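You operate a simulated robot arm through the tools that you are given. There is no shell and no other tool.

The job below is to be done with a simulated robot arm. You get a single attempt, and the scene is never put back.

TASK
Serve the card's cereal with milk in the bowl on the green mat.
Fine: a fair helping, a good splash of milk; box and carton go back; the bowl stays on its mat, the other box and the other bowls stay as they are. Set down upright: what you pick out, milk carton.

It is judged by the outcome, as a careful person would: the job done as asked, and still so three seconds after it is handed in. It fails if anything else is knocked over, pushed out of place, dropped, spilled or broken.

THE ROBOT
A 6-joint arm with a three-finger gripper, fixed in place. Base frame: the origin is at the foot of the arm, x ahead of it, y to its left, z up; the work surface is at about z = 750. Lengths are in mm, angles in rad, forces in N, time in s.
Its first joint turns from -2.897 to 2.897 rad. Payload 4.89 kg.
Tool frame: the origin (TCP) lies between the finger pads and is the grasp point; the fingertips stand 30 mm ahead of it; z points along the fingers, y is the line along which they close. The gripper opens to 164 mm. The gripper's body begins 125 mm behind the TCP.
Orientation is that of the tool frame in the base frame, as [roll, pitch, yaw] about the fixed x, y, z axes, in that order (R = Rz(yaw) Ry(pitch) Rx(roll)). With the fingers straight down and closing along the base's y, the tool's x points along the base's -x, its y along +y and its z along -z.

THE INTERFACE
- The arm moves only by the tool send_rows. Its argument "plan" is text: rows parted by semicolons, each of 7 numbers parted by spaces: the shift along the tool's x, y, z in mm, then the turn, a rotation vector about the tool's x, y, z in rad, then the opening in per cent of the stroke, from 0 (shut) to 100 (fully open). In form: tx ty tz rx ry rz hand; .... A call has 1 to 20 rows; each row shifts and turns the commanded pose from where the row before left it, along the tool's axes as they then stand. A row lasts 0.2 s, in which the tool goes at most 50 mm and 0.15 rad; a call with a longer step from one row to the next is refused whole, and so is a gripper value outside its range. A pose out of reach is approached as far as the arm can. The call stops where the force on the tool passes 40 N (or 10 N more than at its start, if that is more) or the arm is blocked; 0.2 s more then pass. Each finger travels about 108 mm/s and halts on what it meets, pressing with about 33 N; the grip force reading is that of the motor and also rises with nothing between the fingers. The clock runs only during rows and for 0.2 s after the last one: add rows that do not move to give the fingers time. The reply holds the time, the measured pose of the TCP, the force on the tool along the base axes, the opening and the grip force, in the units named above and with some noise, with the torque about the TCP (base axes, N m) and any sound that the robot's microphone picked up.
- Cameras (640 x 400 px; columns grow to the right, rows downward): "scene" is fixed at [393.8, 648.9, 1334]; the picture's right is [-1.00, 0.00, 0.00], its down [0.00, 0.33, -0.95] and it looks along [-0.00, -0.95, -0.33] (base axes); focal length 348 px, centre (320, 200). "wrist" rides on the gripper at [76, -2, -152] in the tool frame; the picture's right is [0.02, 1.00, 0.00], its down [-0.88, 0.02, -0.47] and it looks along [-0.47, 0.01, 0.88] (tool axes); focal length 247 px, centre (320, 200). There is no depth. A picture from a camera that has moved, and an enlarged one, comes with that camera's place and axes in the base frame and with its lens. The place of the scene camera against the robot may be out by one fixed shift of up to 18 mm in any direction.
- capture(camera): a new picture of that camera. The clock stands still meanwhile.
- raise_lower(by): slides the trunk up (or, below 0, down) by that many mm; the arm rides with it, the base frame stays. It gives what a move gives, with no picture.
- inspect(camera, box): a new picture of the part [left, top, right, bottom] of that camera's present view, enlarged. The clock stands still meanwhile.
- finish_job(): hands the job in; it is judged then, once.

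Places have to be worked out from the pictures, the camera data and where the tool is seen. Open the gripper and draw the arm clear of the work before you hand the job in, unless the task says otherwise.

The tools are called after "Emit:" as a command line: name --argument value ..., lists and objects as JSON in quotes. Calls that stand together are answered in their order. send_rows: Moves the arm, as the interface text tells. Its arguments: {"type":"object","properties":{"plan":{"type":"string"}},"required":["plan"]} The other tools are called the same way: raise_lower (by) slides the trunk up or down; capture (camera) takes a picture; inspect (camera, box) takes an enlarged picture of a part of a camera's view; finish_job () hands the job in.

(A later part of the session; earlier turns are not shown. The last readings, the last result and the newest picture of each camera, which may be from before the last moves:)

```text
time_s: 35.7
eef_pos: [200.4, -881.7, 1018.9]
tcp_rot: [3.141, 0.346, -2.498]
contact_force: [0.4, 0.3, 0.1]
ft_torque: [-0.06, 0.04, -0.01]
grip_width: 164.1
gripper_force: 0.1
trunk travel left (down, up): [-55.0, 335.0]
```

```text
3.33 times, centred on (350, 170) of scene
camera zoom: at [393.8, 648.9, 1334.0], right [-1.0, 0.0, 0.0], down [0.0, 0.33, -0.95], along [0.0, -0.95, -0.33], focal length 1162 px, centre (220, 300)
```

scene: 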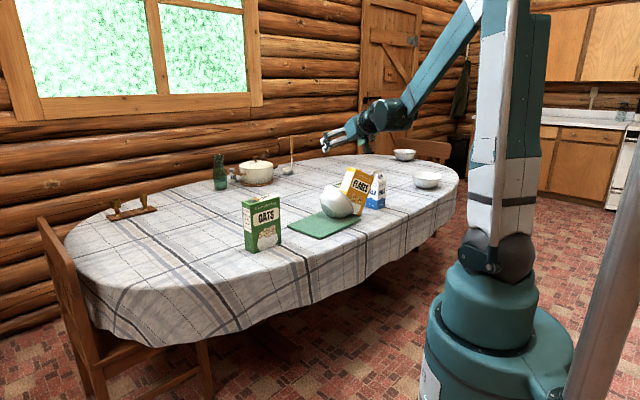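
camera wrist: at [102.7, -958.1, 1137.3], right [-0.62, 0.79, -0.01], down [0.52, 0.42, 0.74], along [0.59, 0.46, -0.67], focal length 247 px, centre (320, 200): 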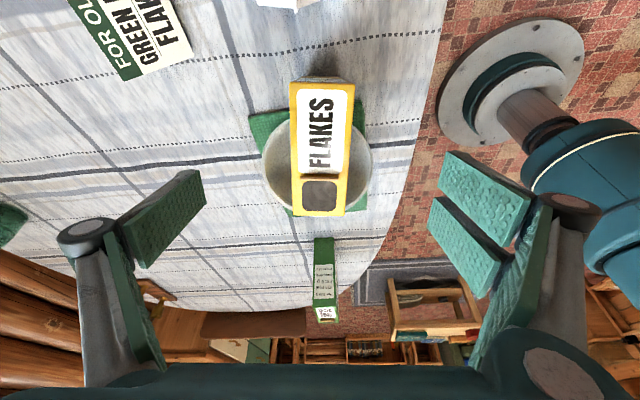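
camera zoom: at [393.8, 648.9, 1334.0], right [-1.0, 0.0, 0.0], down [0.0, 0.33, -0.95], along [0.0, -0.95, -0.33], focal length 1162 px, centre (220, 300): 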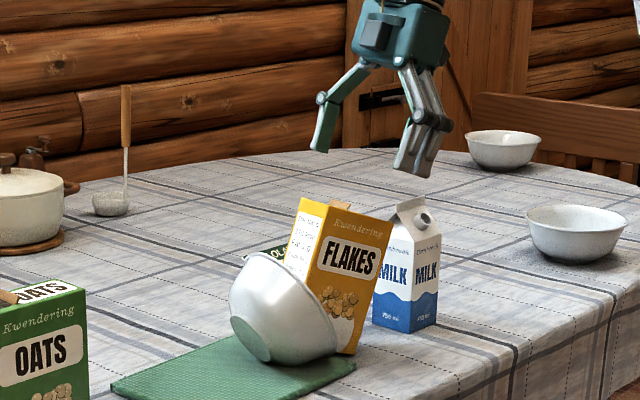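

The box top is centred under the hand, 75 mm below the TCP, and the axes match. I'll go down along its axis until the grip is 70 mm below the top edge, staying clear of the bowl.

Emit:
send_rows --plan "0 0 20.7 0 0 0 100;0 0 20.7 0 0 0 100;0 0 20.7 0 0 0 100;0 0 20.7 0 0 0 100;0 0 20.7 0 0 0 100;0 0 20.7 0 0 0 100;0 0 20.7 0 0 0 100;0 0 0 0 0 0 100"

Emit:
capture --camera "wrist"

Emit:
inspect --camera "scene" --box '[290, 110, 410, 230]'

```text
time_s: 37.5
eef_pos: [241.0, -851.3, 884.4]
tcp_rot: [-3.141, 0.347, -2.496]
contact_force: [-0.8, -0.2, 0.8]
ft_torque: [-0.03, -0.01, 0.01]
grip_width: 164.1
gripper_force: 0.0
trunk travel left (down, up): [-55.0, 335.0]
```

```text
taken
camera wrist: at [144.0, -927.2, 1001.2], right [-0.62, 0.79, -0.01], down [0.52, 0.42, 0.74], along [0.59, 0.46, -0.67], focal length 247 px, centre (320, 200)
```

wrist: 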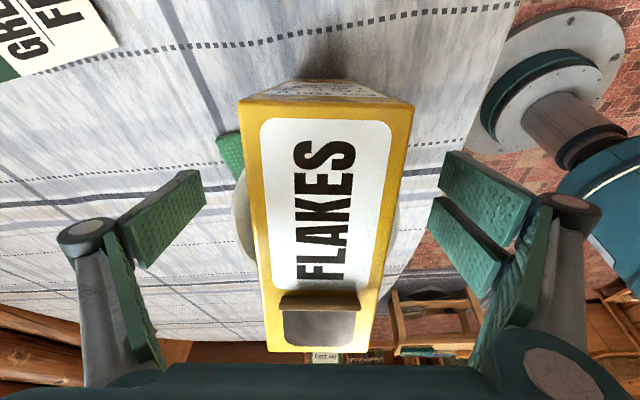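

```text
3.33 times, centred on (350, 170) of scene
camera zoom: at [393.8, 648.9, 1334.0], right [-1.0, 0.0, 0.0], down [0.0, 0.33, -0.95], along [0.0, -0.95, -0.33], focal length 1162 px, centre (220, 300)
```

zoom: 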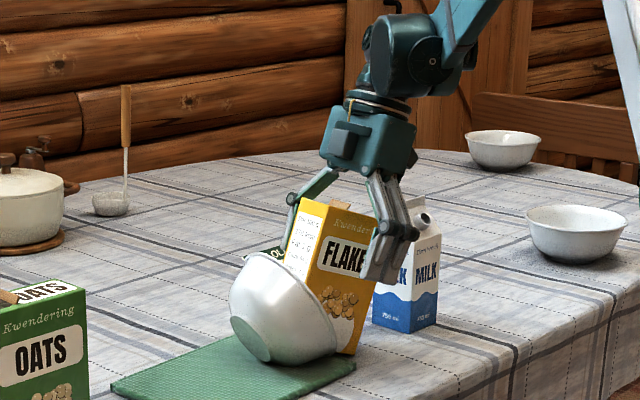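

The box is centred between the fingers, and the bowl, milk and card are clear. I'll close on its thin side.

Emit:
send_rows --plan "0 0 0 0 0 0 70;0 0 0 0 0 0 45;0 0 0 0 0 0 30;0 0 0 0 0 0 20;0 0 0 0 0 0 20;0 0 0 0 0 0 20"

Emit:
capture --camera "wrist"

```text
time_s: 38.9
eef_pos: [242.6, -851.3, 883.5]
tcp_rot: [3.14, 0.348, -2.498]
contact_force: [-0.4, 0.7, 0.2]
ft_torque: [0.02, 0.09, 0.0]
grip_width: 55.6
gripper_force: 32.7
trunk travel left (down, up): [-55.0, 335.0]
```

```text
taken
camera wrist: at [143.9, -927.3, 1001.2], right [-0.62, 0.79, -0.01], down [0.52, 0.42, 0.74], along [0.59, 0.46, -0.67], focal length 247 px, centre (320, 200)
```

wrist: 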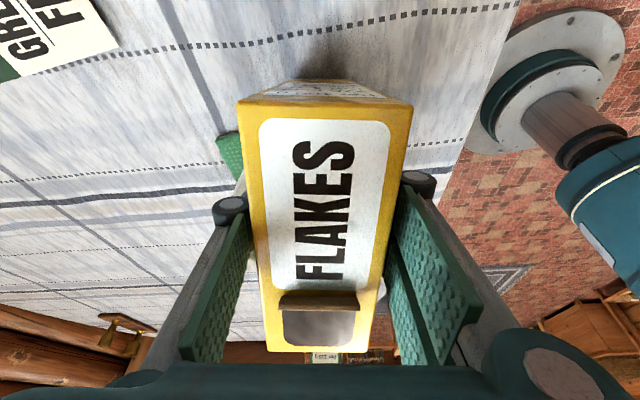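

The grip is firm at 55.6 mm. I'll draw the box slowly up and away along its own axis, then check the bowl.

Emit:
send_rows --plan "0 0 -4 0 0 0 20;0 0 -8 0 0 0 20;0 0 -8 0 0 0 20;0 0 -8 0 0 0 20;0 0 -8 0 0 0 20;0 0 -8 0 0 0 20;0 0 0 0 0 0 20"

Emit:
inspect --camera "scene" --box '[290, 110, 410, 230]'

Emit:
capture --camera "wrist"

```text
time_s: 40.5
eef_pos: [227.2, -862.4, 925.4]
tcp_rot: [-3.141, 0.347, -2.497]
contact_force: [0.3, 0.3, -2.1]
ft_torque: [0.0, 0.02, 0.0]
grip_width: 55.0
gripper_force: 33.2
trunk travel left (down, up): [-55.0, 335.0]
```

```text
3.33 times, centred on (350, 170) of scene
camera zoom: at [393.8, 648.9, 1334.0], right [-1.0, 0.0, 0.0], down [0.0, 0.33, -0.95], along [0.0, -0.95, -0.33], focal length 1162 px, centre (220, 300)
```

zoom: 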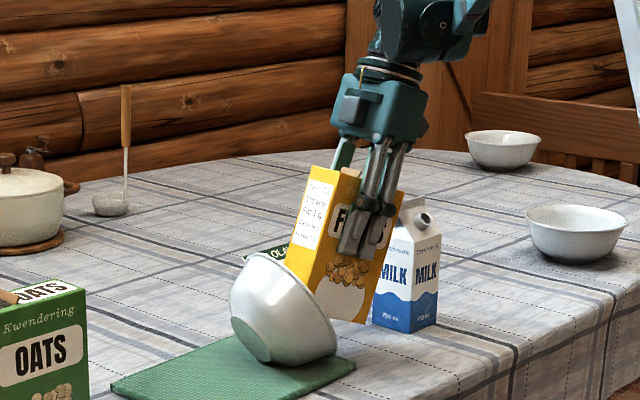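

```text
taken
camera wrist: at [129.5, -937.3, 1042.7], right [-0.62, 0.79, -0.01], down [0.52, 0.42, 0.74], along [0.59, 0.46, -0.67], focal length 247 px, centre (320, 200)
```

wrist: 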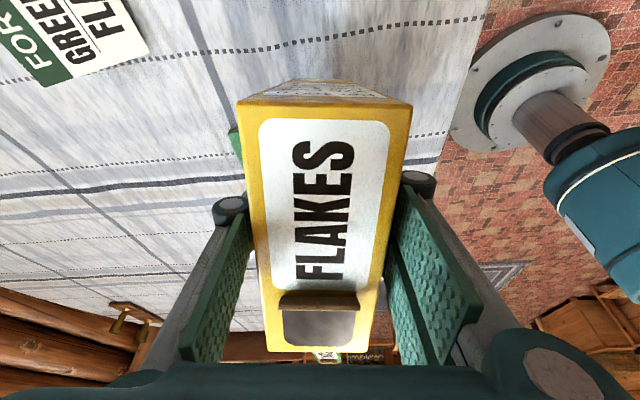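

The box is free and held at 55 mm, with the milk and card undisturbed and the bowl resting stably on its side. I'll raise the box straight up and bring it upright.

Emit:
send_rows --plan "-3.4 0 -9.4 0 0 0 20;-6.9 0 -18.8 0 0 0 20;-6.9 0 -18.8 0 0 0 20;-6.9 0 -18.8 0 0 0 20;-6.9 0 -18.8 0 0 0 20;-6.9 0 -18.8 0 0 0 20;-6.9 0 -18.8 0 0 0 20;-3.4 0 -9.4 0 0 0 20;0 0 0 0 0 0 20"

Emit:
inspect --camera "scene" --box '[290, 110, 410, 230]'

```text
time_s: 42.5
eef_pos: [227.3, -861.7, 1066.3]
tcp_rot: [-3.141, 0.348, -2.497]
contact_force: [-0.3, -0.8, -2.1]
ft_torque: [-0.01, -0.02, -0.06]
grip_width: 55.4
gripper_force: 33.1
trunk travel left (down, up): [-55.0, 335.0]
```

```text
3.33 times, centred on (350, 170) of scene
camera zoom: at [393.8, 648.9, 1334.0], right [-1.0, 0.0, 0.0], down [0.0, 0.33, -0.95], along [0.0, -0.95, -0.33], focal length 1162 px, centre (220, 300)
```

zoom: 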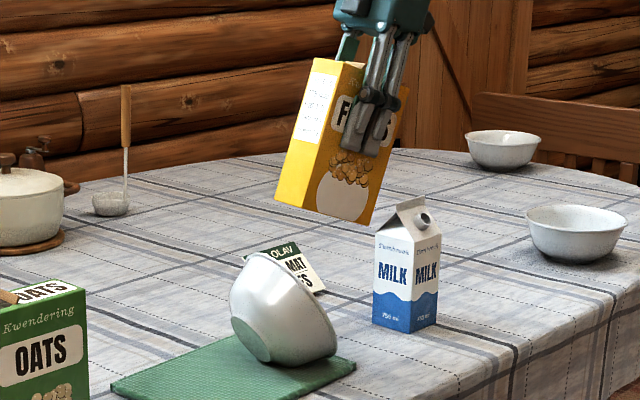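

The box hangs firmly with its bottom near z=945. I'll bring it upright and carry it on an arc behind the bowl and oats, so that nothing is underneath, back towards its own place.

Emit:
send_rows --plan "0 0 0 0 0.087 0 20;0 0 0 0 0.087 0 20;0 0 0 0 0.087 0 20;0 0 0 0 0.087 0 20;-14 -5.8 0 0 0 0 20;-22 -9 0 0 0 0 20;-25 -10.3 0 0 0 0 20;-25 -10.3 0 0 0 0 20;-25 -10.3 0 0 0 0 20;-25 -10.3 0 0 0 0 20;-25 -10.3 0 0 0 0 20;-25 -10.3 0 0 0 0 20;-25 -10.3 0 0 0 0 20;-16.5 -6.8 0 0 0 0 20;0 0 0 0 0 0 20"

Emit:
capture --camera "scene"

Emit:
capture --camera "wrist"

```text
time_s: 45.7
eef_pos: [466.4, -799.3, 1064.6]
tcp_rot: [-3.141, 0.0, -2.498]
contact_force: [0.3, 0.7, -0.9]
ft_torque: [-0.01, 0.01, -0.03]
grip_width: 55.3
gripper_force: 33.1
trunk travel left (down, up): [-55.0, 335.0]
```

```text
taken
```

scene: 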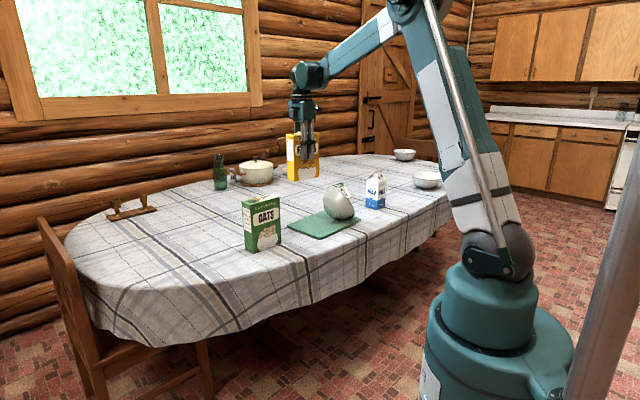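

```text
taken
camera wrist: at [406.4, -846.1, 1217.1], right [-0.62, 0.79, 0.0], down [0.69, 0.54, 0.47], along [0.37, 0.29, -0.88], focal length 247 px, centre (320, 200)
```

wrist: 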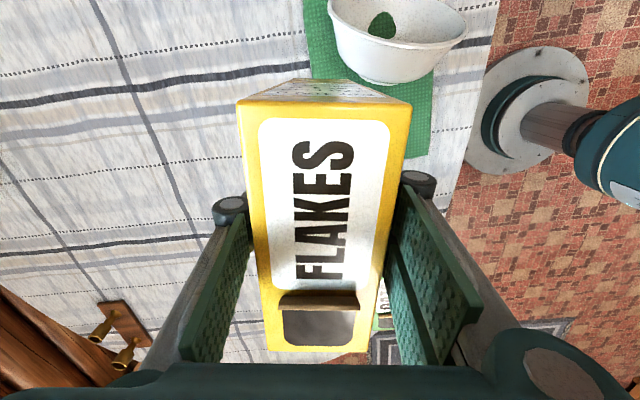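

The box is still held at 55 mm and the path ahead is clear. I'll continue behind the oats, lowering the box on the way and turning it to its original heading.

Emit:
send_rows --plan "-12 0 4 0 0 0 20;-20 0.3 10 0 0 0 20;-23.5 0.3 15 0 0 0 20;-23.5 0.3 15 0 0 0 20;-23.5 0.3 15 0 0 0 20;-23.5 0.3 15 0 0 0 20;-23.5 0.3 15 0 0 0 20;-23.5 0.3 15 0 0 0 20;-23.5 0.3 15 0 0 0 20;-16 0.3 10 0 0 0 20;-7 0 6 0 0 0 20;0 0 0 0 0 -0.05 20;0 0 0 0 0 -0.05 20;0 0 0 0 0 -0.048 20;0 0 0 0 0 0 20"

Emit:
capture --camera "wrist"

Emit:
capture --camera "scene"

```text
time_s: 48.9
eef_pos: [639.1, -666.6, 930.0]
tcp_rot: [-3.141, 0.001, -2.35]
contact_force: [0.2, -0.7, -1.6]
ft_torque: [-0.02, 0.04, 0.03]
grip_width: 55.4
gripper_force: 32.8
trunk travel left (down, up): [-55.0, 335.0]
```

```text
taken
camera wrist: at [587.9, -721.1, 1082.5], right [-0.73, 0.69, 0.0], down [0.6, 0.64, 0.47], along [0.32, 0.34, -0.88], focal length 247 px, centre (320, 200)
```

wrist: 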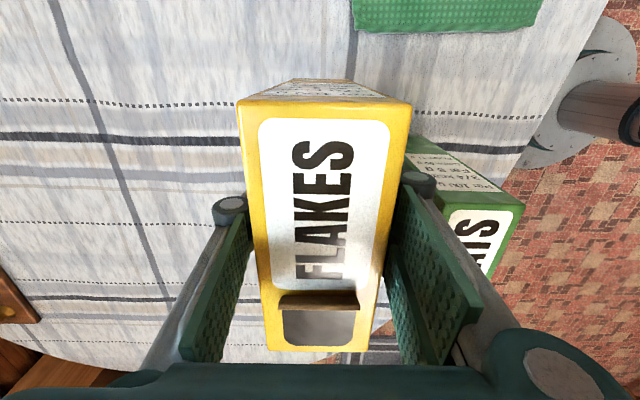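

```text
taken
```

scene: 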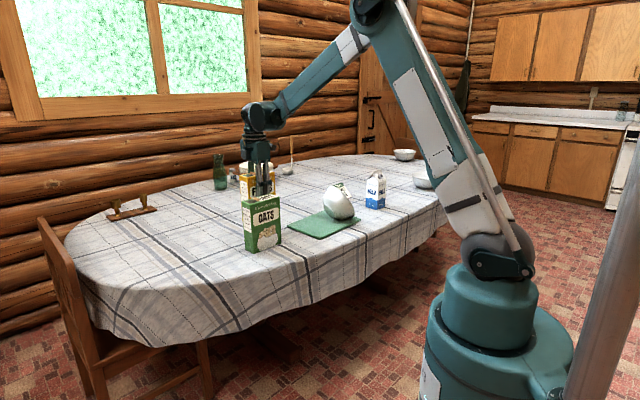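

The box clears the oats box and is still held firmly. I'll continue round and in to above its original spot at (765, -393).

Emit:
send_rows --plan "-12.7 1 0 0 0 0 20;-25.4 2.1 0 0 0 0 20;-25.4 2.1 0 0 0 0 20;-25.4 2.1 0 0 0 0 20;-25.4 2.1 0 0 0 0 20;-25.4 2.1 0 0 0 0 20;-25.4 2.1 0 0 0 0 20;-25.4 2.1 0 0 0 0 20;-13 1.2 0 0 0 0 20;-8 8.6 0 0 0 0 20;-16 17.2 0 0 0 0 20;-16 17.2 0 0 0 0 20;-16 17.2 0 0 0 0 20;-16 17.2 0 0 0 0 20;-8 8.6 0 0 0 0 20;0 0 0 0 0 0 20"

Emit:
capture --camera "wrist"

Emit:
inspect --camera "scene" --box '[160, 180, 320, 280]'

```text
time_s: 52.3
eef_pos: [764.4, -390.8, 932.8]
tcp_rot: [3.14, 0.0, -2.35]
contact_force: [0.4, -0.5, -1.1]
ft_torque: [0.01, 0.0, 0.01]
grip_width: 55.4
gripper_force: 32.7
trunk travel left (down, up): [-55.0, 335.0]
```

```text
taken
camera wrist: at [712.8, -446.7, 1084.8], right [-0.73, 0.69, 0.0], down [0.61, 0.64, 0.47], along [0.32, 0.34, -0.88], focal length 247 px, centre (320, 200)
```

wrist: 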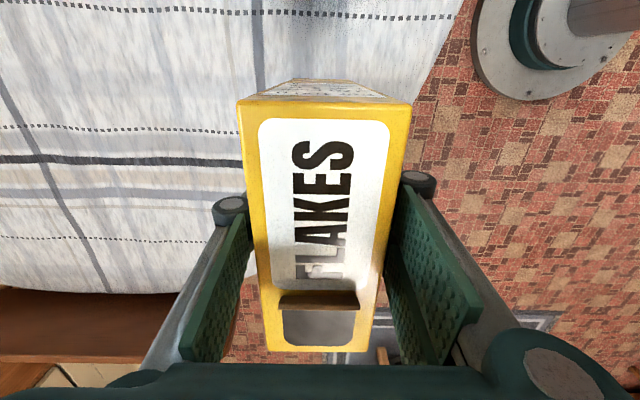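

```text
4.00 times, centred on (240, 230) of scene
camera zoom: at [393.8, 648.9, 1334.0], right [-1.0, 0.0, 0.0], down [0.0, 0.33, -0.95], along [0.0, -0.95, -0.33], focal length 1394 px, centre (640, 80)
```

zoom: 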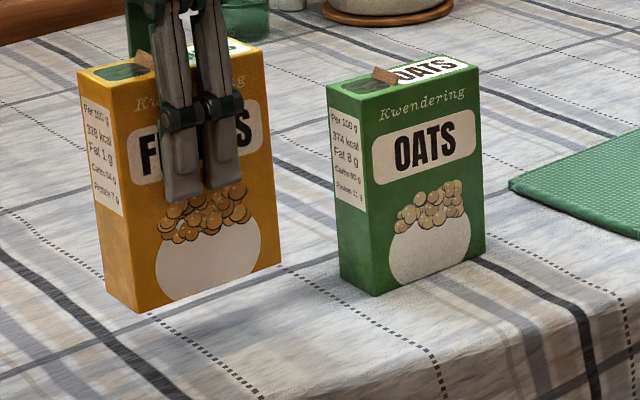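

The box is over its old place and upright. I'll lower it gently, slowing near the table.

Emit:
send_rows --plan "0.9 -2.2 6 0 0 0 20;0 0 12 0 0 0 20;0 0 12 0 0 0 20;0 0 12 0 0 0 20;0 0 10 0 0 0 20;0 0 5 0 0 0 20;0 0 2 0 0 0 20;0 0 1.5 0 0 0 20;0 0 0 0 0 0 20"

Emit:
inspect --camera "scene" --box '[160, 180, 320, 280]'

```text
time_s: 54.3
eef_pos: [766.7, -393.5, 871.4]
tcp_rot: [-3.141, 0.0, -2.349]
contact_force: [0.0, -0.8, -1.5]
ft_torque: [-0.01, -0.03, 0.0]
grip_width: 55.3
gripper_force: 33.3
trunk travel left (down, up): [-55.0, 335.0]
```

```text
4.00 times, centred on (240, 230) of scene
camera zoom: at [393.8, 648.9, 1334.0], right [-1.0, 0.0, 0.0], down [0.0, 0.33, -0.95], along [0.0, -0.95, -0.33], focal length 1394 px, centre (640, 80)
```

zoom: 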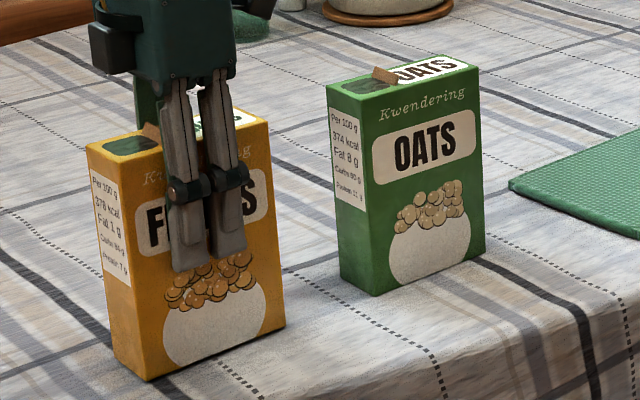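

It matches the original picture to within a couple of enlarged pixels and is about 2 mm up. I'll lower until the table takes the weight.

Emit:
send_rows --plan "0 0 1 0 0 0 20;0 0 1 0 0 0 20;0 0 0.5 0 0 0 20;0 0 0 0 0 0 20"

```text
time_s: 55.3
eef_pos: [767.5, -393.1, 868.1]
tcp_rot: [3.141, 0.0, -2.348]
contact_force: [1.5, -0.8, 2.0]
ft_torque: [-0.21, 0.02, 0.13]
grip_width: 55.3
gripper_force: 32.8
trunk travel left (down, up): [-55.0, 335.0]
```

The table now carries the box, with about +2 N on the hand. I'll open just enough to free it, check it stands, then rise clear.

Emit:
send_rows --plan "0 0 0 0 0 0 36;0 0 0 0 0 0 42;0 0 0 0 0 0 55;0 0 0 0 0 0 60;0 0 0 0 0 0 60"

Emit:
capture --camera "wrist"

```text
time_s: 56.5
eef_pos: [767.5, -393.5, 867.4]
tcp_rot: [-3.142, 0.0, -2.348]
contact_force: [-0.5, -0.4, 1.0]
ft_torque: [-0.01, 0.0, 0.05]
grip_width: 98.1
gripper_force: 0.1
trunk travel left (down, up): [-55.0, 335.0]
```

```text
taken
camera wrist: at [714.4, -448.6, 1020.8], right [-0.73, 0.69, 0.0], down [0.61, 0.64, 0.47], along [0.32, 0.34, -0.88], focal length 247 px, centre (320, 200)
```

wrist: 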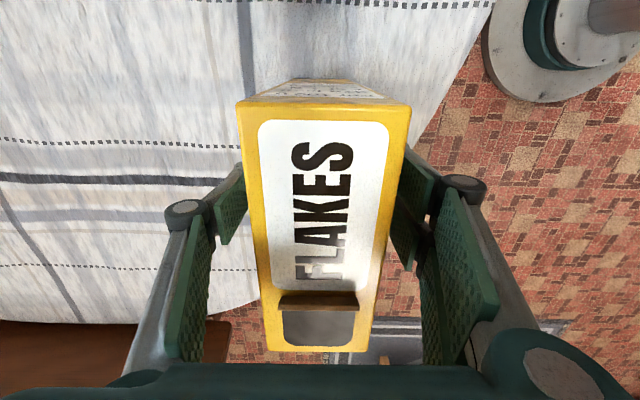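

The box stands upright on its own at its old place. I'll rise straight up clear of it.

Emit:
send_rows --plan "0 0 -10 0 0 0 60;0 0 -25 0 0 0 60;0 0 -30 0 0 0 60;0 0 -40 0 0 0 60;0 0 -40 0 0 0 60;0 0 -40 0 0 0 60;0 0 -30 0 0 0 60;0 0 -10 0 0 0 60;0 0 0 0 0 0 60"

Emit:
capture --camera "scene"

Emit:
inspect --camera "scene" --box '[290, 150, 410, 250]'

```text
time_s: 58.5
eef_pos: [766.5, -395.5, 1092.0]
tcp_rot: [-3.141, -0.001, -2.35]
contact_force: [-0.3, -0.2, -1.0]
ft_torque: [0.02, -0.01, -0.02]
grip_width: 98.4
gripper_force: 0.0
trunk travel left (down, up): [-55.0, 335.0]
```

```text
taken
```

scene: 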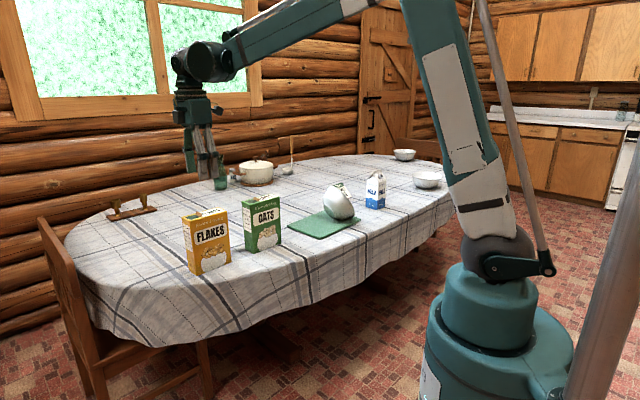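

```text
4.00 times, centred on (350, 200) of scene
camera zoom: at [393.8, 648.9, 1334.0], right [-1.0, 0.0, 0.0], down [0.0, 0.33, -0.95], along [0.0, -0.95, -0.33], focal length 1394 px, centre (200, 200)
```

zoom: 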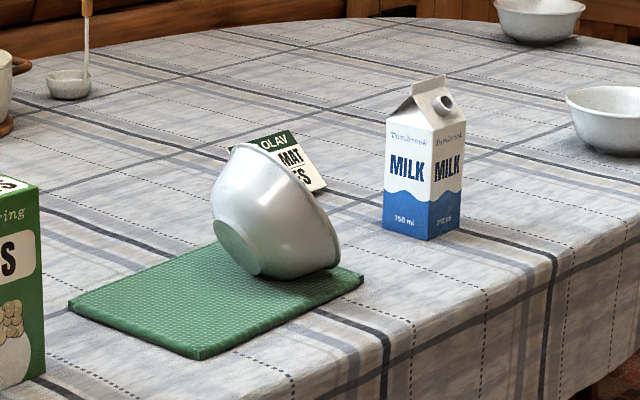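

The flakes box is back where it was, and the milk and card are in place. Only the bowl still lies on its side, so I'll carry the empty hand over to it for a close look.

Emit:
send_rows --plan "20 0.9 -3 0 0 0 60;39.6 1.7 -3.9 0 0 0 60;39.6 1.7 -3.9 0 0 0 60;39.6 1.7 -3.9 0 0 0 60;39.6 1.7 -3.9 0 0 0 60;39.6 1.7 -3.9 0 0 0 60;39.6 1.7 -3.9 0 0 0 60;39.6 1.7 -3.9 0 0 0 60;39.6 1.7 -3.9 0 0 0 60;39.6 1.7 -3.9 0 0 0 60;39.6 1.7 -3.9 0 0 0 60;39.6 1.7 -3.9 0 0 0 60;39.6 1.7 -3.9 0 0 0 60;39.6 1.7 -3.9 0 0 0 60;39.6 1.7 -3.9 0 0 0 60;20 0.9 -3 0 0 0 60;0 0 0 0 0 0 60"

Emit:
capture --camera "wrist"

Emit:
capture --camera "scene"

```text
time_s: 62.1
eef_pos: [332.4, -799.0, 1153.1]
tcp_rot: [3.14, -0.001, -2.349]
contact_force: [-0.4, 0.5, 0.5]
ft_torque: [-0.02, 0.03, -0.01]
grip_width: 98.4
gripper_force: 0.0
trunk travel left (down, up): [-55.0, 335.0]
```

```text
taken
camera wrist: at [279.7, -853.8, 1305.7], right [-0.73, 0.69, 0.0], down [0.61, 0.64, 0.47], along [0.32, 0.34, -0.88], focal length 247 px, centre (320, 200)
```

wrist: 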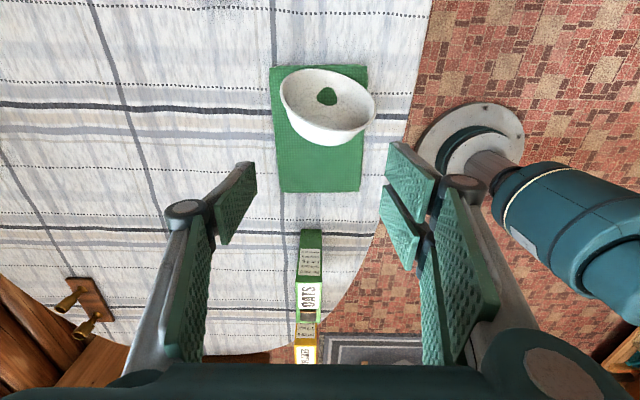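

```text
taken
```

scene: 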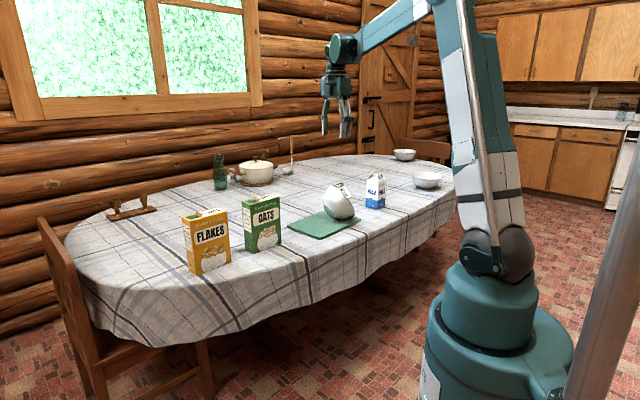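

Emit:
inspect --camera "wrist" --box '[240, 50, 400, 170]'

Emit:
inspect --camera "scene" --box '[310, 175, 370, 225]'

```text
3.33 times, centred on (320, 110) of wrist
camera zoom: at [279.7, -853.8, 1305.7], right [-0.73, 0.69, 0.0], down [0.61, 0.64, 0.47], along [0.32, 0.34, -0.88], focal length 823 px, centre (320, 500)
```

zoom: 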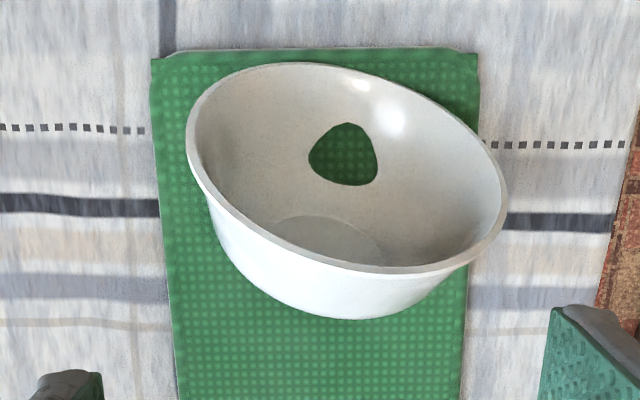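

```text
8.00 times, centred on (340, 200) of scene
camera zoom: at [393.8, 648.9, 1334.0], right [-1.0, 0.0, 0.0], down [0.0, 0.33, -0.95], along [0.0, -0.95, -0.33], focal length 2788 px, centre (160, 200)
```

zoom: 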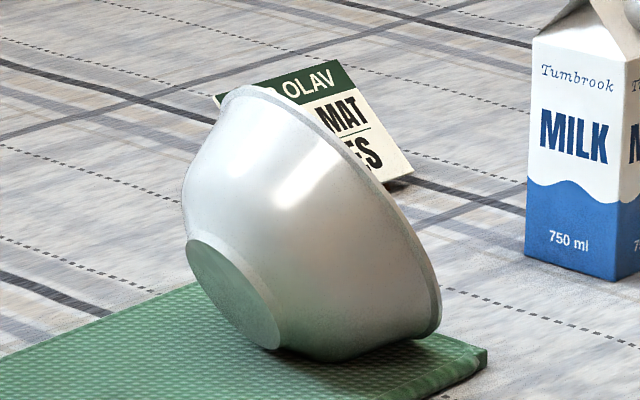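

The bowl lies on its wall with its mouth facing azimuth ~215° and about 30° above horizontal. The upper rim point is near (336, -781, 902), and its foot edge is right where it stood. I plan to pinch the upper rim and roll the bowl upright about its foot edge, so I'll turn the hand for that first.

Emit:
send_rows --plan "0 0 0 0 0 0.146 50;0 0 0 0 0 0.146 50;0 0 0 0 0 0.146 50;0 0 0 0 0 0.146 50;0 0 0 0 0 0.146 50;0 0 0 0 0 0.146 50;0 0 0 0 0 0.146 50;0 0 0 0 0 0.146 50;0 0 0 0 0 0.146 50;0 0 0 0 0 0.146 50;0 0 0 0 0 0.146 50;0 0 0 0 0 0.146 50;0 0 0 -0.125 0 0 50;0 0 0 -0.125 0 0 50;0 0 0 -0.125 0 0 50;0 0 0 -0.124 0 0 50;0 0 0 0 0 0 50"

Emit:
capture --camera "wrist"

```text
time_s: 65.7
eef_pos: [330.4, -799.0, 1152.6]
tcp_rot: [2.641, 0.001, 2.181]
contact_force: [0.6, 0.3, 0.0]
ft_torque: [0.02, -0.01, 0.0]
grip_width: 82.0
gripper_force: 0.0
trunk travel left (down, up): [-55.0, 335.0]
```

```text
taken
camera wrist: at [226.2, -779.1, 1286.1], right [0.71, 0.52, 0.48], down [0.33, -0.84, 0.42], along [0.62, -0.14, -0.77], focal length 247 px, centre (320, 200)
```

wrist: 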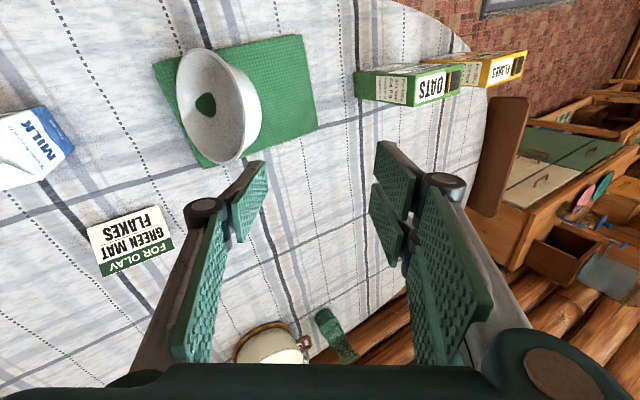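

The hand is lined up with the bowl wall's slope. I'll enlarge the bowl from this second viewpoint to pin down the rim position.

Emit:
inspect --camera "wrist" --box '[150, 30, 310, 180]'

```text
2.67 times, centred on (230, 105) of wrist
camera zoom: at [226.2, -779.1, 1286.1], right [0.71, 0.52, 0.48], down [0.33, -0.84, 0.42], along [0.62, -0.14, -0.77], focal length 659 px, centre (560, 453)
```

zoom: 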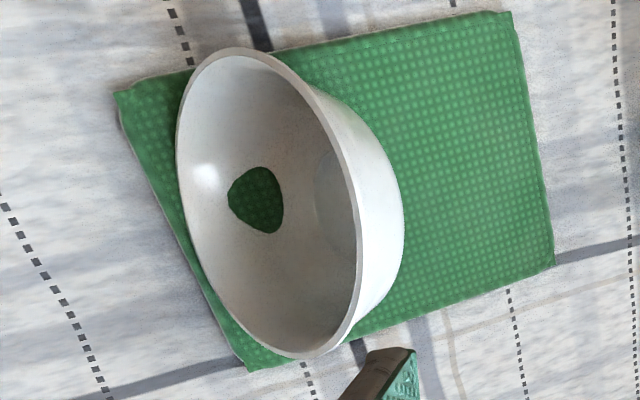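

Both views agree on the rim position to within a few millimetres. I'll move to a point 120 mm back along the wall's slope and look again before going in.

Emit:
send_rows --plan "2.3 -22.3 20.4 0 0 0 50;2.3 -22.3 20.4 0 0 0 50;2.3 -22.3 20.4 0 0 0 50;2.3 -22.3 20.4 0 0 0 50;2.3 -22.3 20.4 0 0 0 50;0 0 20 0 0 0 50;0 0 20 0 0 0 50;0 0 15 0 0 0 50;0 0 0 0 0 0 50"

Emit:
capture --camera "wrist"

Emit:
inspect --camera "scene" --box '[290, 140, 410, 240]'

```text
time_s: 67.7
eef_pos: [307.3, -802.2, 961.1]
tcp_rot: [2.641, 0.0, 2.181]
contact_force: [0.5, -0.2, -0.4]
ft_torque: [-0.01, -0.01, -0.01]
grip_width: 82.0
gripper_force: 0.0
trunk travel left (down, up): [-55.0, 335.0]
```

```text
taken
camera wrist: at [202.2, -782.3, 1094.8], right [0.71, 0.52, 0.48], down [0.33, -0.84, 0.42], along [0.62, -0.14, -0.77], focal length 247 px, centre (320, 200)
```

wrist: 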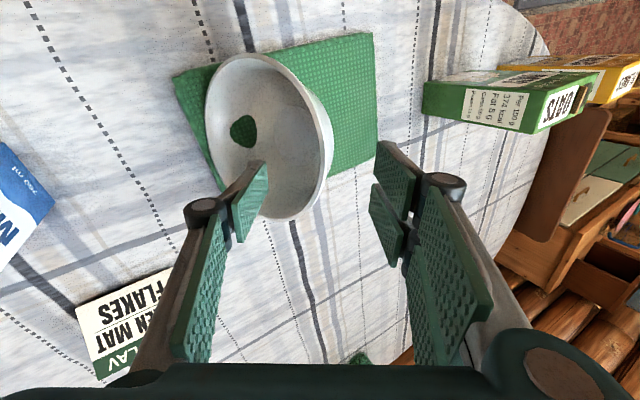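

```text
4.00 times, centred on (350, 190) of scene
camera zoom: at [393.8, 648.9, 1334.0], right [-1.0, 0.0, 0.0], down [0.0, 0.33, -0.95], along [0.0, -0.95, -0.33], focal length 1394 px, centre (200, 240)
```

zoom: 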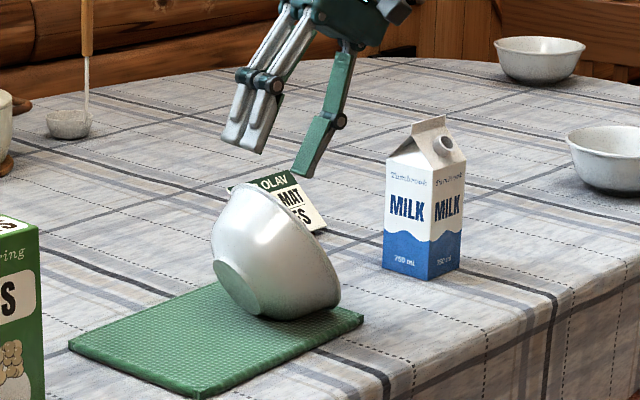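

The fingers straddle the rim's line as planned. One more enlarged look to confirm the rim is centred before the final 64 mm.

Emit:
inspect --camera "wrist" --box '[190, 40, 430, 240]'

```text
2.00 times, centred on (310, 140) of wrist
camera zoom: at [202.2, -782.3, 1094.8], right [0.71, 0.52, 0.48], down [0.33, -0.84, 0.42], along [0.62, -0.14, -0.77], focal length 494 px, centre (340, 320)
```

zoom: 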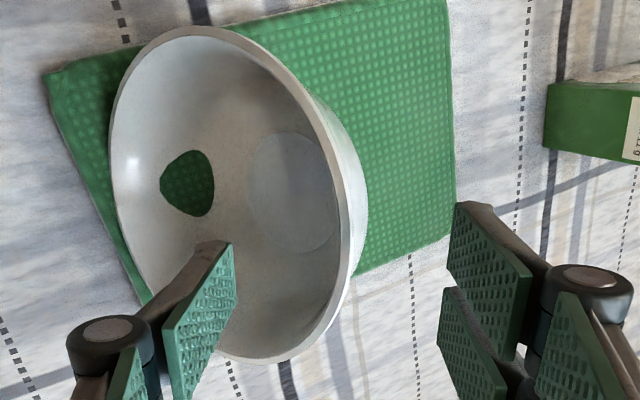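

The rim runs about 2 mm to the right of the finger centreline. I'll correct that and go in until about 30 mm of the fingers overlaps the wall.

Emit:
send_rows --plan "0.9 2 14 0 0 0 50;0 0 14 0 0 0 50;0 0 14 0 0 0 50;0 0 14 0 0 0 50;0 0 11 0 0 0 50;0 0 0 0 0 0 50"

Emit:
capture --camera "wrist"

Emit:
inspect --camera "scene" --box '[290, 140, 410, 240]'

```text
time_s: 69.1
eef_pos: [333.4, -782.8, 904.5]
tcp_rot: [2.641, 0.001, 2.179]
contact_force: [0.1, -0.7, -0.1]
ft_torque: [0.03, -0.01, 0.0]
grip_width: 81.8
gripper_force: 0.1
trunk travel left (down, up): [-55.0, 335.0]
```

```text
taken
camera wrist: at [228.6, -762.4, 1037.2], right [0.71, 0.52, 0.48], down [0.33, -0.84, 0.42], along [0.62, -0.14, -0.77], focal length 247 px, centre (320, 200)
```

wrist: 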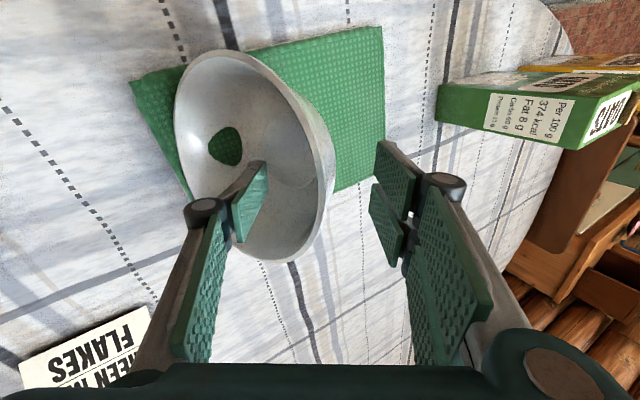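

```text
4.00 times, centred on (350, 190) of scene
camera zoom: at [393.8, 648.9, 1334.0], right [-1.0, 0.0, 0.0], down [0.0, 0.33, -0.95], along [0.0, -0.95, -0.33], focal length 1394 px, centre (200, 240)
```

zoom: 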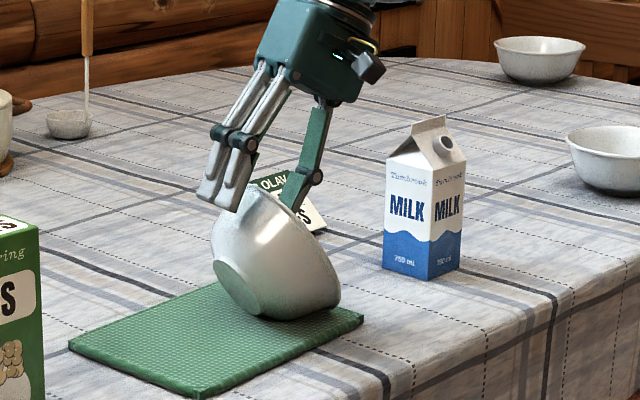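

The fingers are around the rim. I'll enlarge to see how well the rim is centred before closing.

Emit:
inspect --camera "wrist" --box '[230, 130, 430, 260]'

```text
3.08 times, centred on (330, 195) of wrist
camera zoom: at [228.6, -762.4, 1037.2], right [0.71, 0.52, 0.48], down [0.33, -0.84, 0.42], along [0.62, -0.14, -0.77], focal length 760 px, centre (289, 215)
```

zoom: 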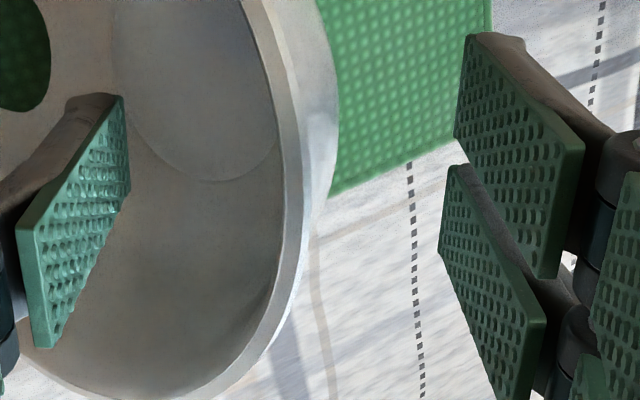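

The rim is within about 1 mm of the centre, so I'll close gently onto it.

Emit:
send_rows --plan "0 0 0 0 0 0 40;0 0 0 0 0 0 30;0 0 0 0 0 0 20;0 0 0 0 0 0 13;0 0 0 0 0 0 8;0 0 0 0 0 0 4;0 0 0 0 0 0 0;0 0 0 0 0 0 0"

Emit:
capture --camera "wrist"

Emit:
inspect --camera "scene" --box '[290, 140, 410, 240]'

```text
time_s: 70.9
eef_pos: [333.4, -782.7, 903.2]
tcp_rot: [2.643, 0.0, 2.182]
contact_force: [0.7, -0.7, -0.6]
ft_torque: [-0.21, -0.12, 0.03]
grip_width: 6.1
gripper_force: 33.3
trunk travel left (down, up): [-55.0, 335.0]
```

```text
taken
camera wrist: at [228.7, -762.5, 1037.3], right [0.71, 0.52, 0.48], down [0.33, -0.84, 0.42], along [0.62, -0.14, -0.77], focal length 247 px, centre (320, 200)
```

wrist: 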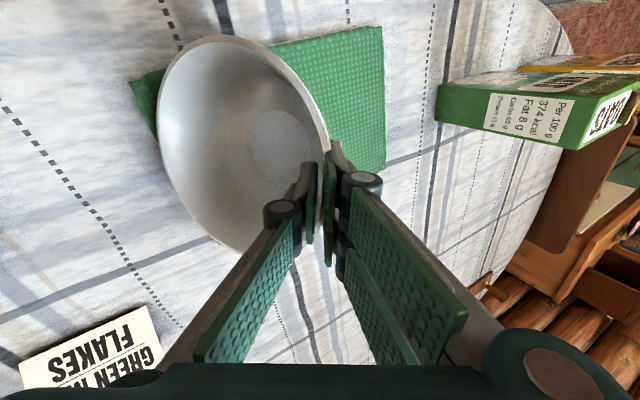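

```text
4.00 times, centred on (350, 190) of scene
camera zoom: at [393.8, 648.9, 1334.0], right [-1.0, 0.0, 0.0], down [0.0, 0.33, -0.95], along [0.0, -0.95, -0.33], focal length 1394 px, centre (200, 240)
```

zoom: 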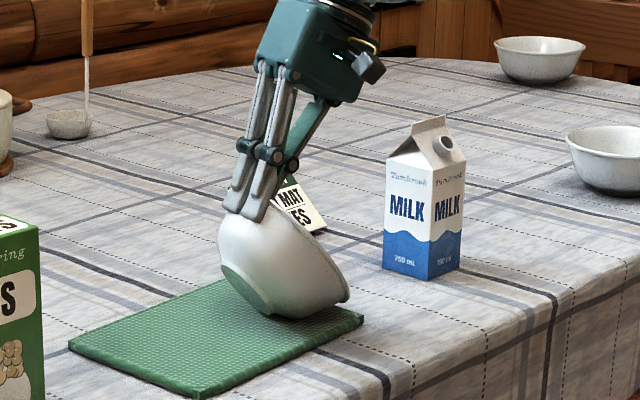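

The rim is pinched at 6 mm with 33 N, and the bowl has rocked slightly into line with the fingers. I'll lift it about 8 mm and roll it part way, pivoting about its foot edge.

Emit:
send_rows --plan "0 1.9 -3.5 0 0 0 0;0 1.9 -3.5 0 0 0 0;0 6.37 4.04 0.05 0 0 0;0 6.37 4.04 0.05 0 0 0;0 6.37 4.04 0.05 0 0 0;0 6.37 4.04 0.05 0 0 0;0 6.37 4.04 0.05 0 0 0;0 6.37 4.04 0.05 0 0 0;0 0 0 0 0 0 0"

Emit:
capture --camera "wrist"

Emit:
inspect --camera "scene" --box '[290, 140, 410, 240]'

```text
time_s: 72.9
eef_pos: [370.4, -757.0, 902.5]
tcp_rot: [2.944, -0.001, 2.18]
contact_force: [-0.5, -1.5, -3.6]
ft_torque: [0.06, -0.09, 0.02]
grip_width: 6.0
gripper_force: 32.4
trunk travel left (down, up): [-55.0, 335.0]
```

```text
taken
camera wrist: at [300.5, -712.8, 1053.1], right [0.79, 0.58, 0.2], down [0.44, -0.77, 0.47], along [0.42, -0.28, -0.86], focal length 247 px, centre (320, 200)
```

wrist: 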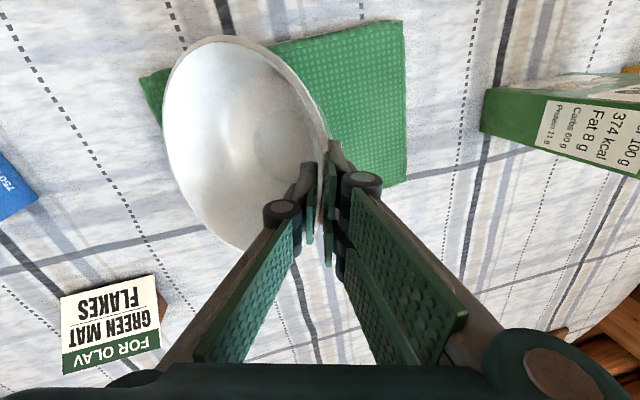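

```text
4.00 times, centred on (350, 190) of scene
camera zoom: at [393.8, 648.9, 1334.0], right [-1.0, 0.0, 0.0], down [0.0, 0.33, -0.95], along [0.0, -0.95, -0.33], focal length 1394 px, centre (200, 240)
```

zoom: 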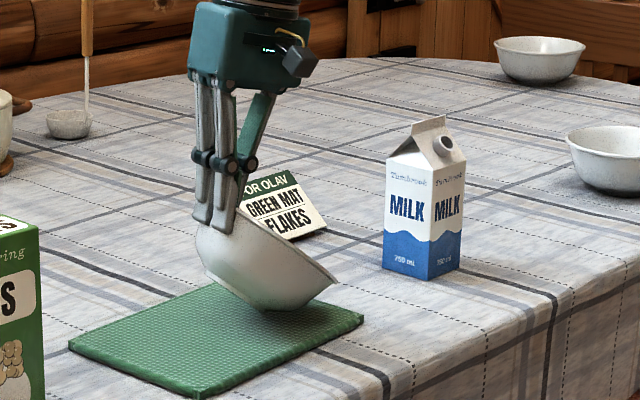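

The bowl is held well, at about 3.3 N, and is coming upright. I'll continue rolling about the foot edge.

Emit:
send_rows --plan "0 6.37 4.04 0.05 0 0 0;0 6.37 4.04 0.05 0 0 0;0 6.37 4.04 0.05 0 0 0;0 6.37 4.04 0.05 0 0 0;0 6.37 4.04 0.05 0 0 0;0 6.37 4.04 0.05 0 0 0;0 0 0 0 0 0 0"

Emit:
capture --camera "wrist"

Emit:
inspect --camera "scene" --box '[290, 140, 410, 240]'

```text
time_s: 74.5
eef_pos: [401.5, -733.7, 882.0]
tcp_rot: [-3.041, -0.001, 2.181]
contact_force: [-0.1, 0.4, -3.8]
ft_torque: [0.11, -0.18, -0.01]
grip_width: 5.9
gripper_force: 33.0
trunk travel left (down, up): [-55.0, 335.0]
```

```text
taken
camera wrist: at [369.3, -663.1, 1033.6], right [0.8, 0.59, -0.1], down [0.56, -0.68, 0.47], along [0.21, -0.43, -0.88], focal length 247 px, centre (320, 200)
```

wrist: 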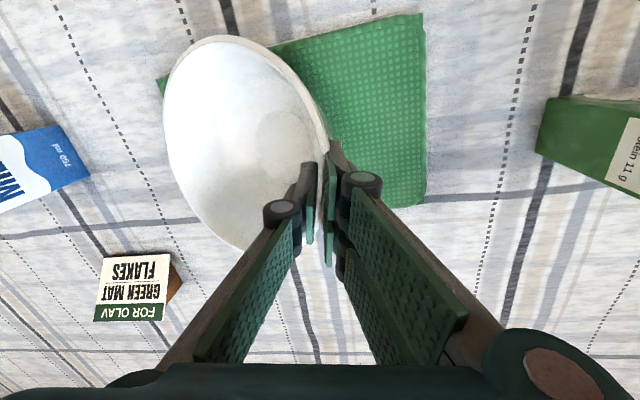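

```text
4.00 times, centred on (350, 190) of scene
camera zoom: at [393.8, 648.9, 1334.0], right [-1.0, 0.0, 0.0], down [0.0, 0.33, -0.95], along [0.0, -0.95, -0.33], focal length 1394 px, centre (200, 240)
```

zoom: 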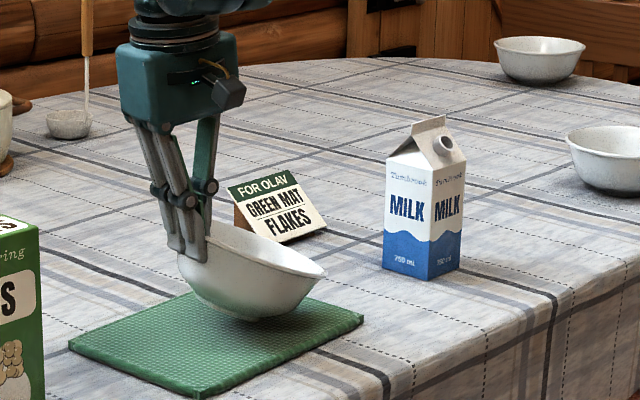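

It is most of the way there, and I estimate about 0.40 rad remains for the rim to be level. I'll continue about the same pivot.

Emit:
send_rows --plan "0 6.37 4.04 0.05 0 0 0;0 6.37 4.04 0.05 0 0 0;0 6.37 4.04 0.05 0 0 0;0 6.37 4.04 0.05 0 0 0;0 6.37 4.04 0.05 0 0 0;0 6.37 4.04 0.05 0 0 0;0 6.37 4.04 0.05 0 0 0;0 0 0 0 0 0 0"

Emit:
capture --camera "wrist"

Emit:
inspect --camera "scene" --box '[300, 165, 380, 245]'

```text
time_s: 76.3
eef_pos: [432.1, -711.2, 845.9]
tcp_rot: [-2.69, -0.001, 2.182]
contact_force: [-0.1, -0.1, -2.0]
ft_torque: [0.16, -0.28, -0.01]
grip_width: 5.9
gripper_force: 32.9
trunk travel left (down, up): [-55.0, 335.0]
```

```text
taken
camera wrist: at [441.6, -612.9, 983.6], right [0.73, 0.53, -0.43], down [0.69, -0.59, 0.42], along [-0.04, -0.6, -0.8], focal length 247 px, centre (320, 200)
```

wrist: 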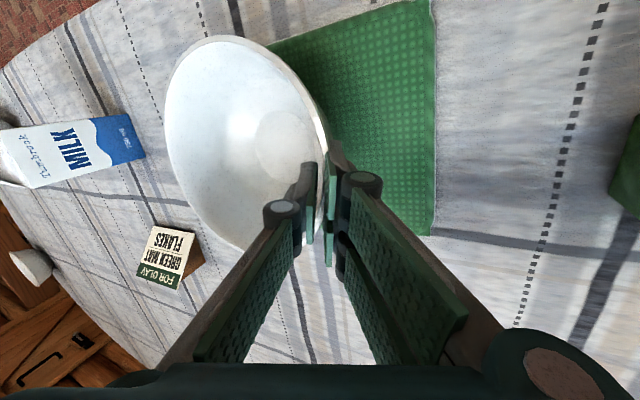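

```text
5.00 times, centred on (340, 205) of scene
camera zoom: at [393.8, 648.9, 1334.0], right [-1.0, 0.0, 0.0], down [0.0, 0.33, -0.95], along [0.0, -0.95, -0.33], focal length 1742 px, centre (220, 175)
```

zoom: 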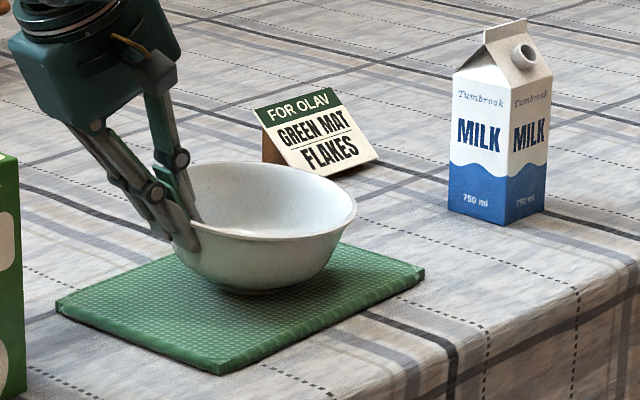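

The bowl is nearly level, and the hand carries less weight, so the foot is close to the mat. I'll do the last bit of roll, nudge it to the mat's centre, and lower in small steps.

Emit:
send_rows --plan "-3 2.7 -1.3 0 0 0 0;-3 9.1 2.7 0.05 0 0 0;0 0.72 1.32 0 0 0 0;0 0.72 1.32 0 0 0 0;0 0 0 0 0 0 0"

Emit:
inspect --camera "scene" --box '[300, 165, 380, 245]'

```text
time_s: 77.5
eef_pos: [444.3, -711.7, 835.0]
tcp_rot: [-2.644, 0.0, 2.18]
contact_force: [3.6, 3.3, 7.2]
ft_torque: [0.29, 0.22, -0.19]
grip_width: 6.2
gripper_force: 33.8
trunk travel left (down, up): [-55.0, 335.0]
```

```text
5.00 times, centred on (340, 205) of scene
camera zoom: at [393.8, 648.9, 1334.0], right [-1.0, 0.0, 0.0], down [0.0, 0.33, -0.95], along [0.0, -0.95, -0.33], focal length 1742 px, centre (220, 175)
```

zoom: 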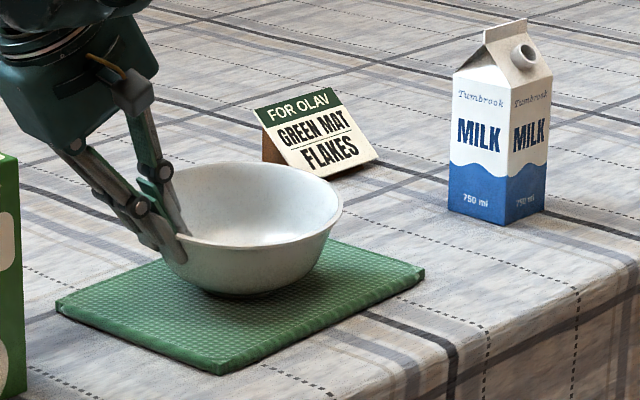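

The bowl stands upright on the mat where it was, and the hand is pressing on it slightly (+7 N). I'll ease the pressure off and open slowly.

Emit:
send_rows --plan "0 -0.5 -0.9 0 0 0 0;0 0 0 0 0 0 0;0 0 0 0 0 0 6;0 0 0 0 0 0 10;0 0 0 0 0 0 16;0 0 0 0 0 0 24;0 0 0 0 0 0 30;0 0 0 0 0 0 30"

Emit:
capture --camera "wrist"

Emit:
inspect --camera "scene" --box '[300, 165, 380, 245]'

```text
time_s: 79.3
eef_pos: [442.9, -711.4, 837.8]
tcp_rot: [-2.643, 0.0, 2.182]
contact_force: [-0.8, 0.6, 0.6]
ft_torque: [0.0, -0.02, 0.01]
grip_width: 49.1
gripper_force: 0.1
trunk travel left (down, up): [-55.0, 335.0]
```

```text
taken
camera wrist: at [458.6, -608.6, 971.4], right [0.71, 0.52, -0.48], down [0.7, -0.58, 0.41], along [-0.07, -0.62, -0.78], focal length 247 px, centre (320, 200)
```

wrist: 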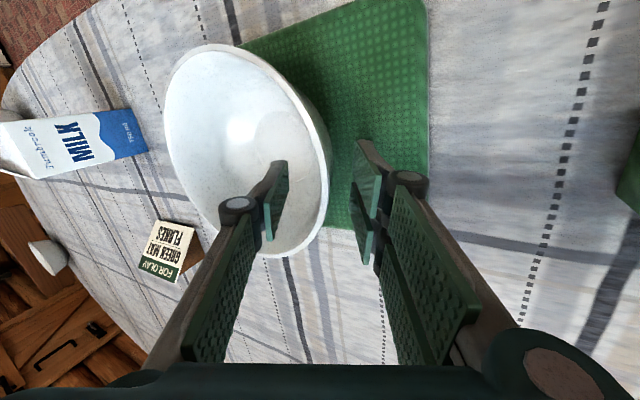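

```text
5.00 times, centred on (340, 205) of scene
camera zoom: at [393.8, 648.9, 1334.0], right [-1.0, 0.0, 0.0], down [0.0, 0.33, -0.95], along [0.0, -0.95, -0.33], focal length 1742 px, centre (220, 175)
```

zoom: 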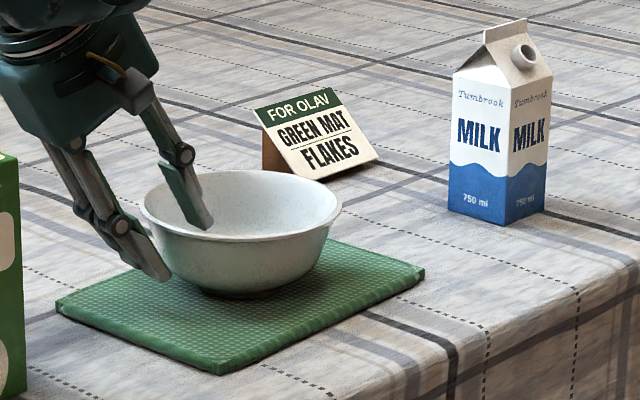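

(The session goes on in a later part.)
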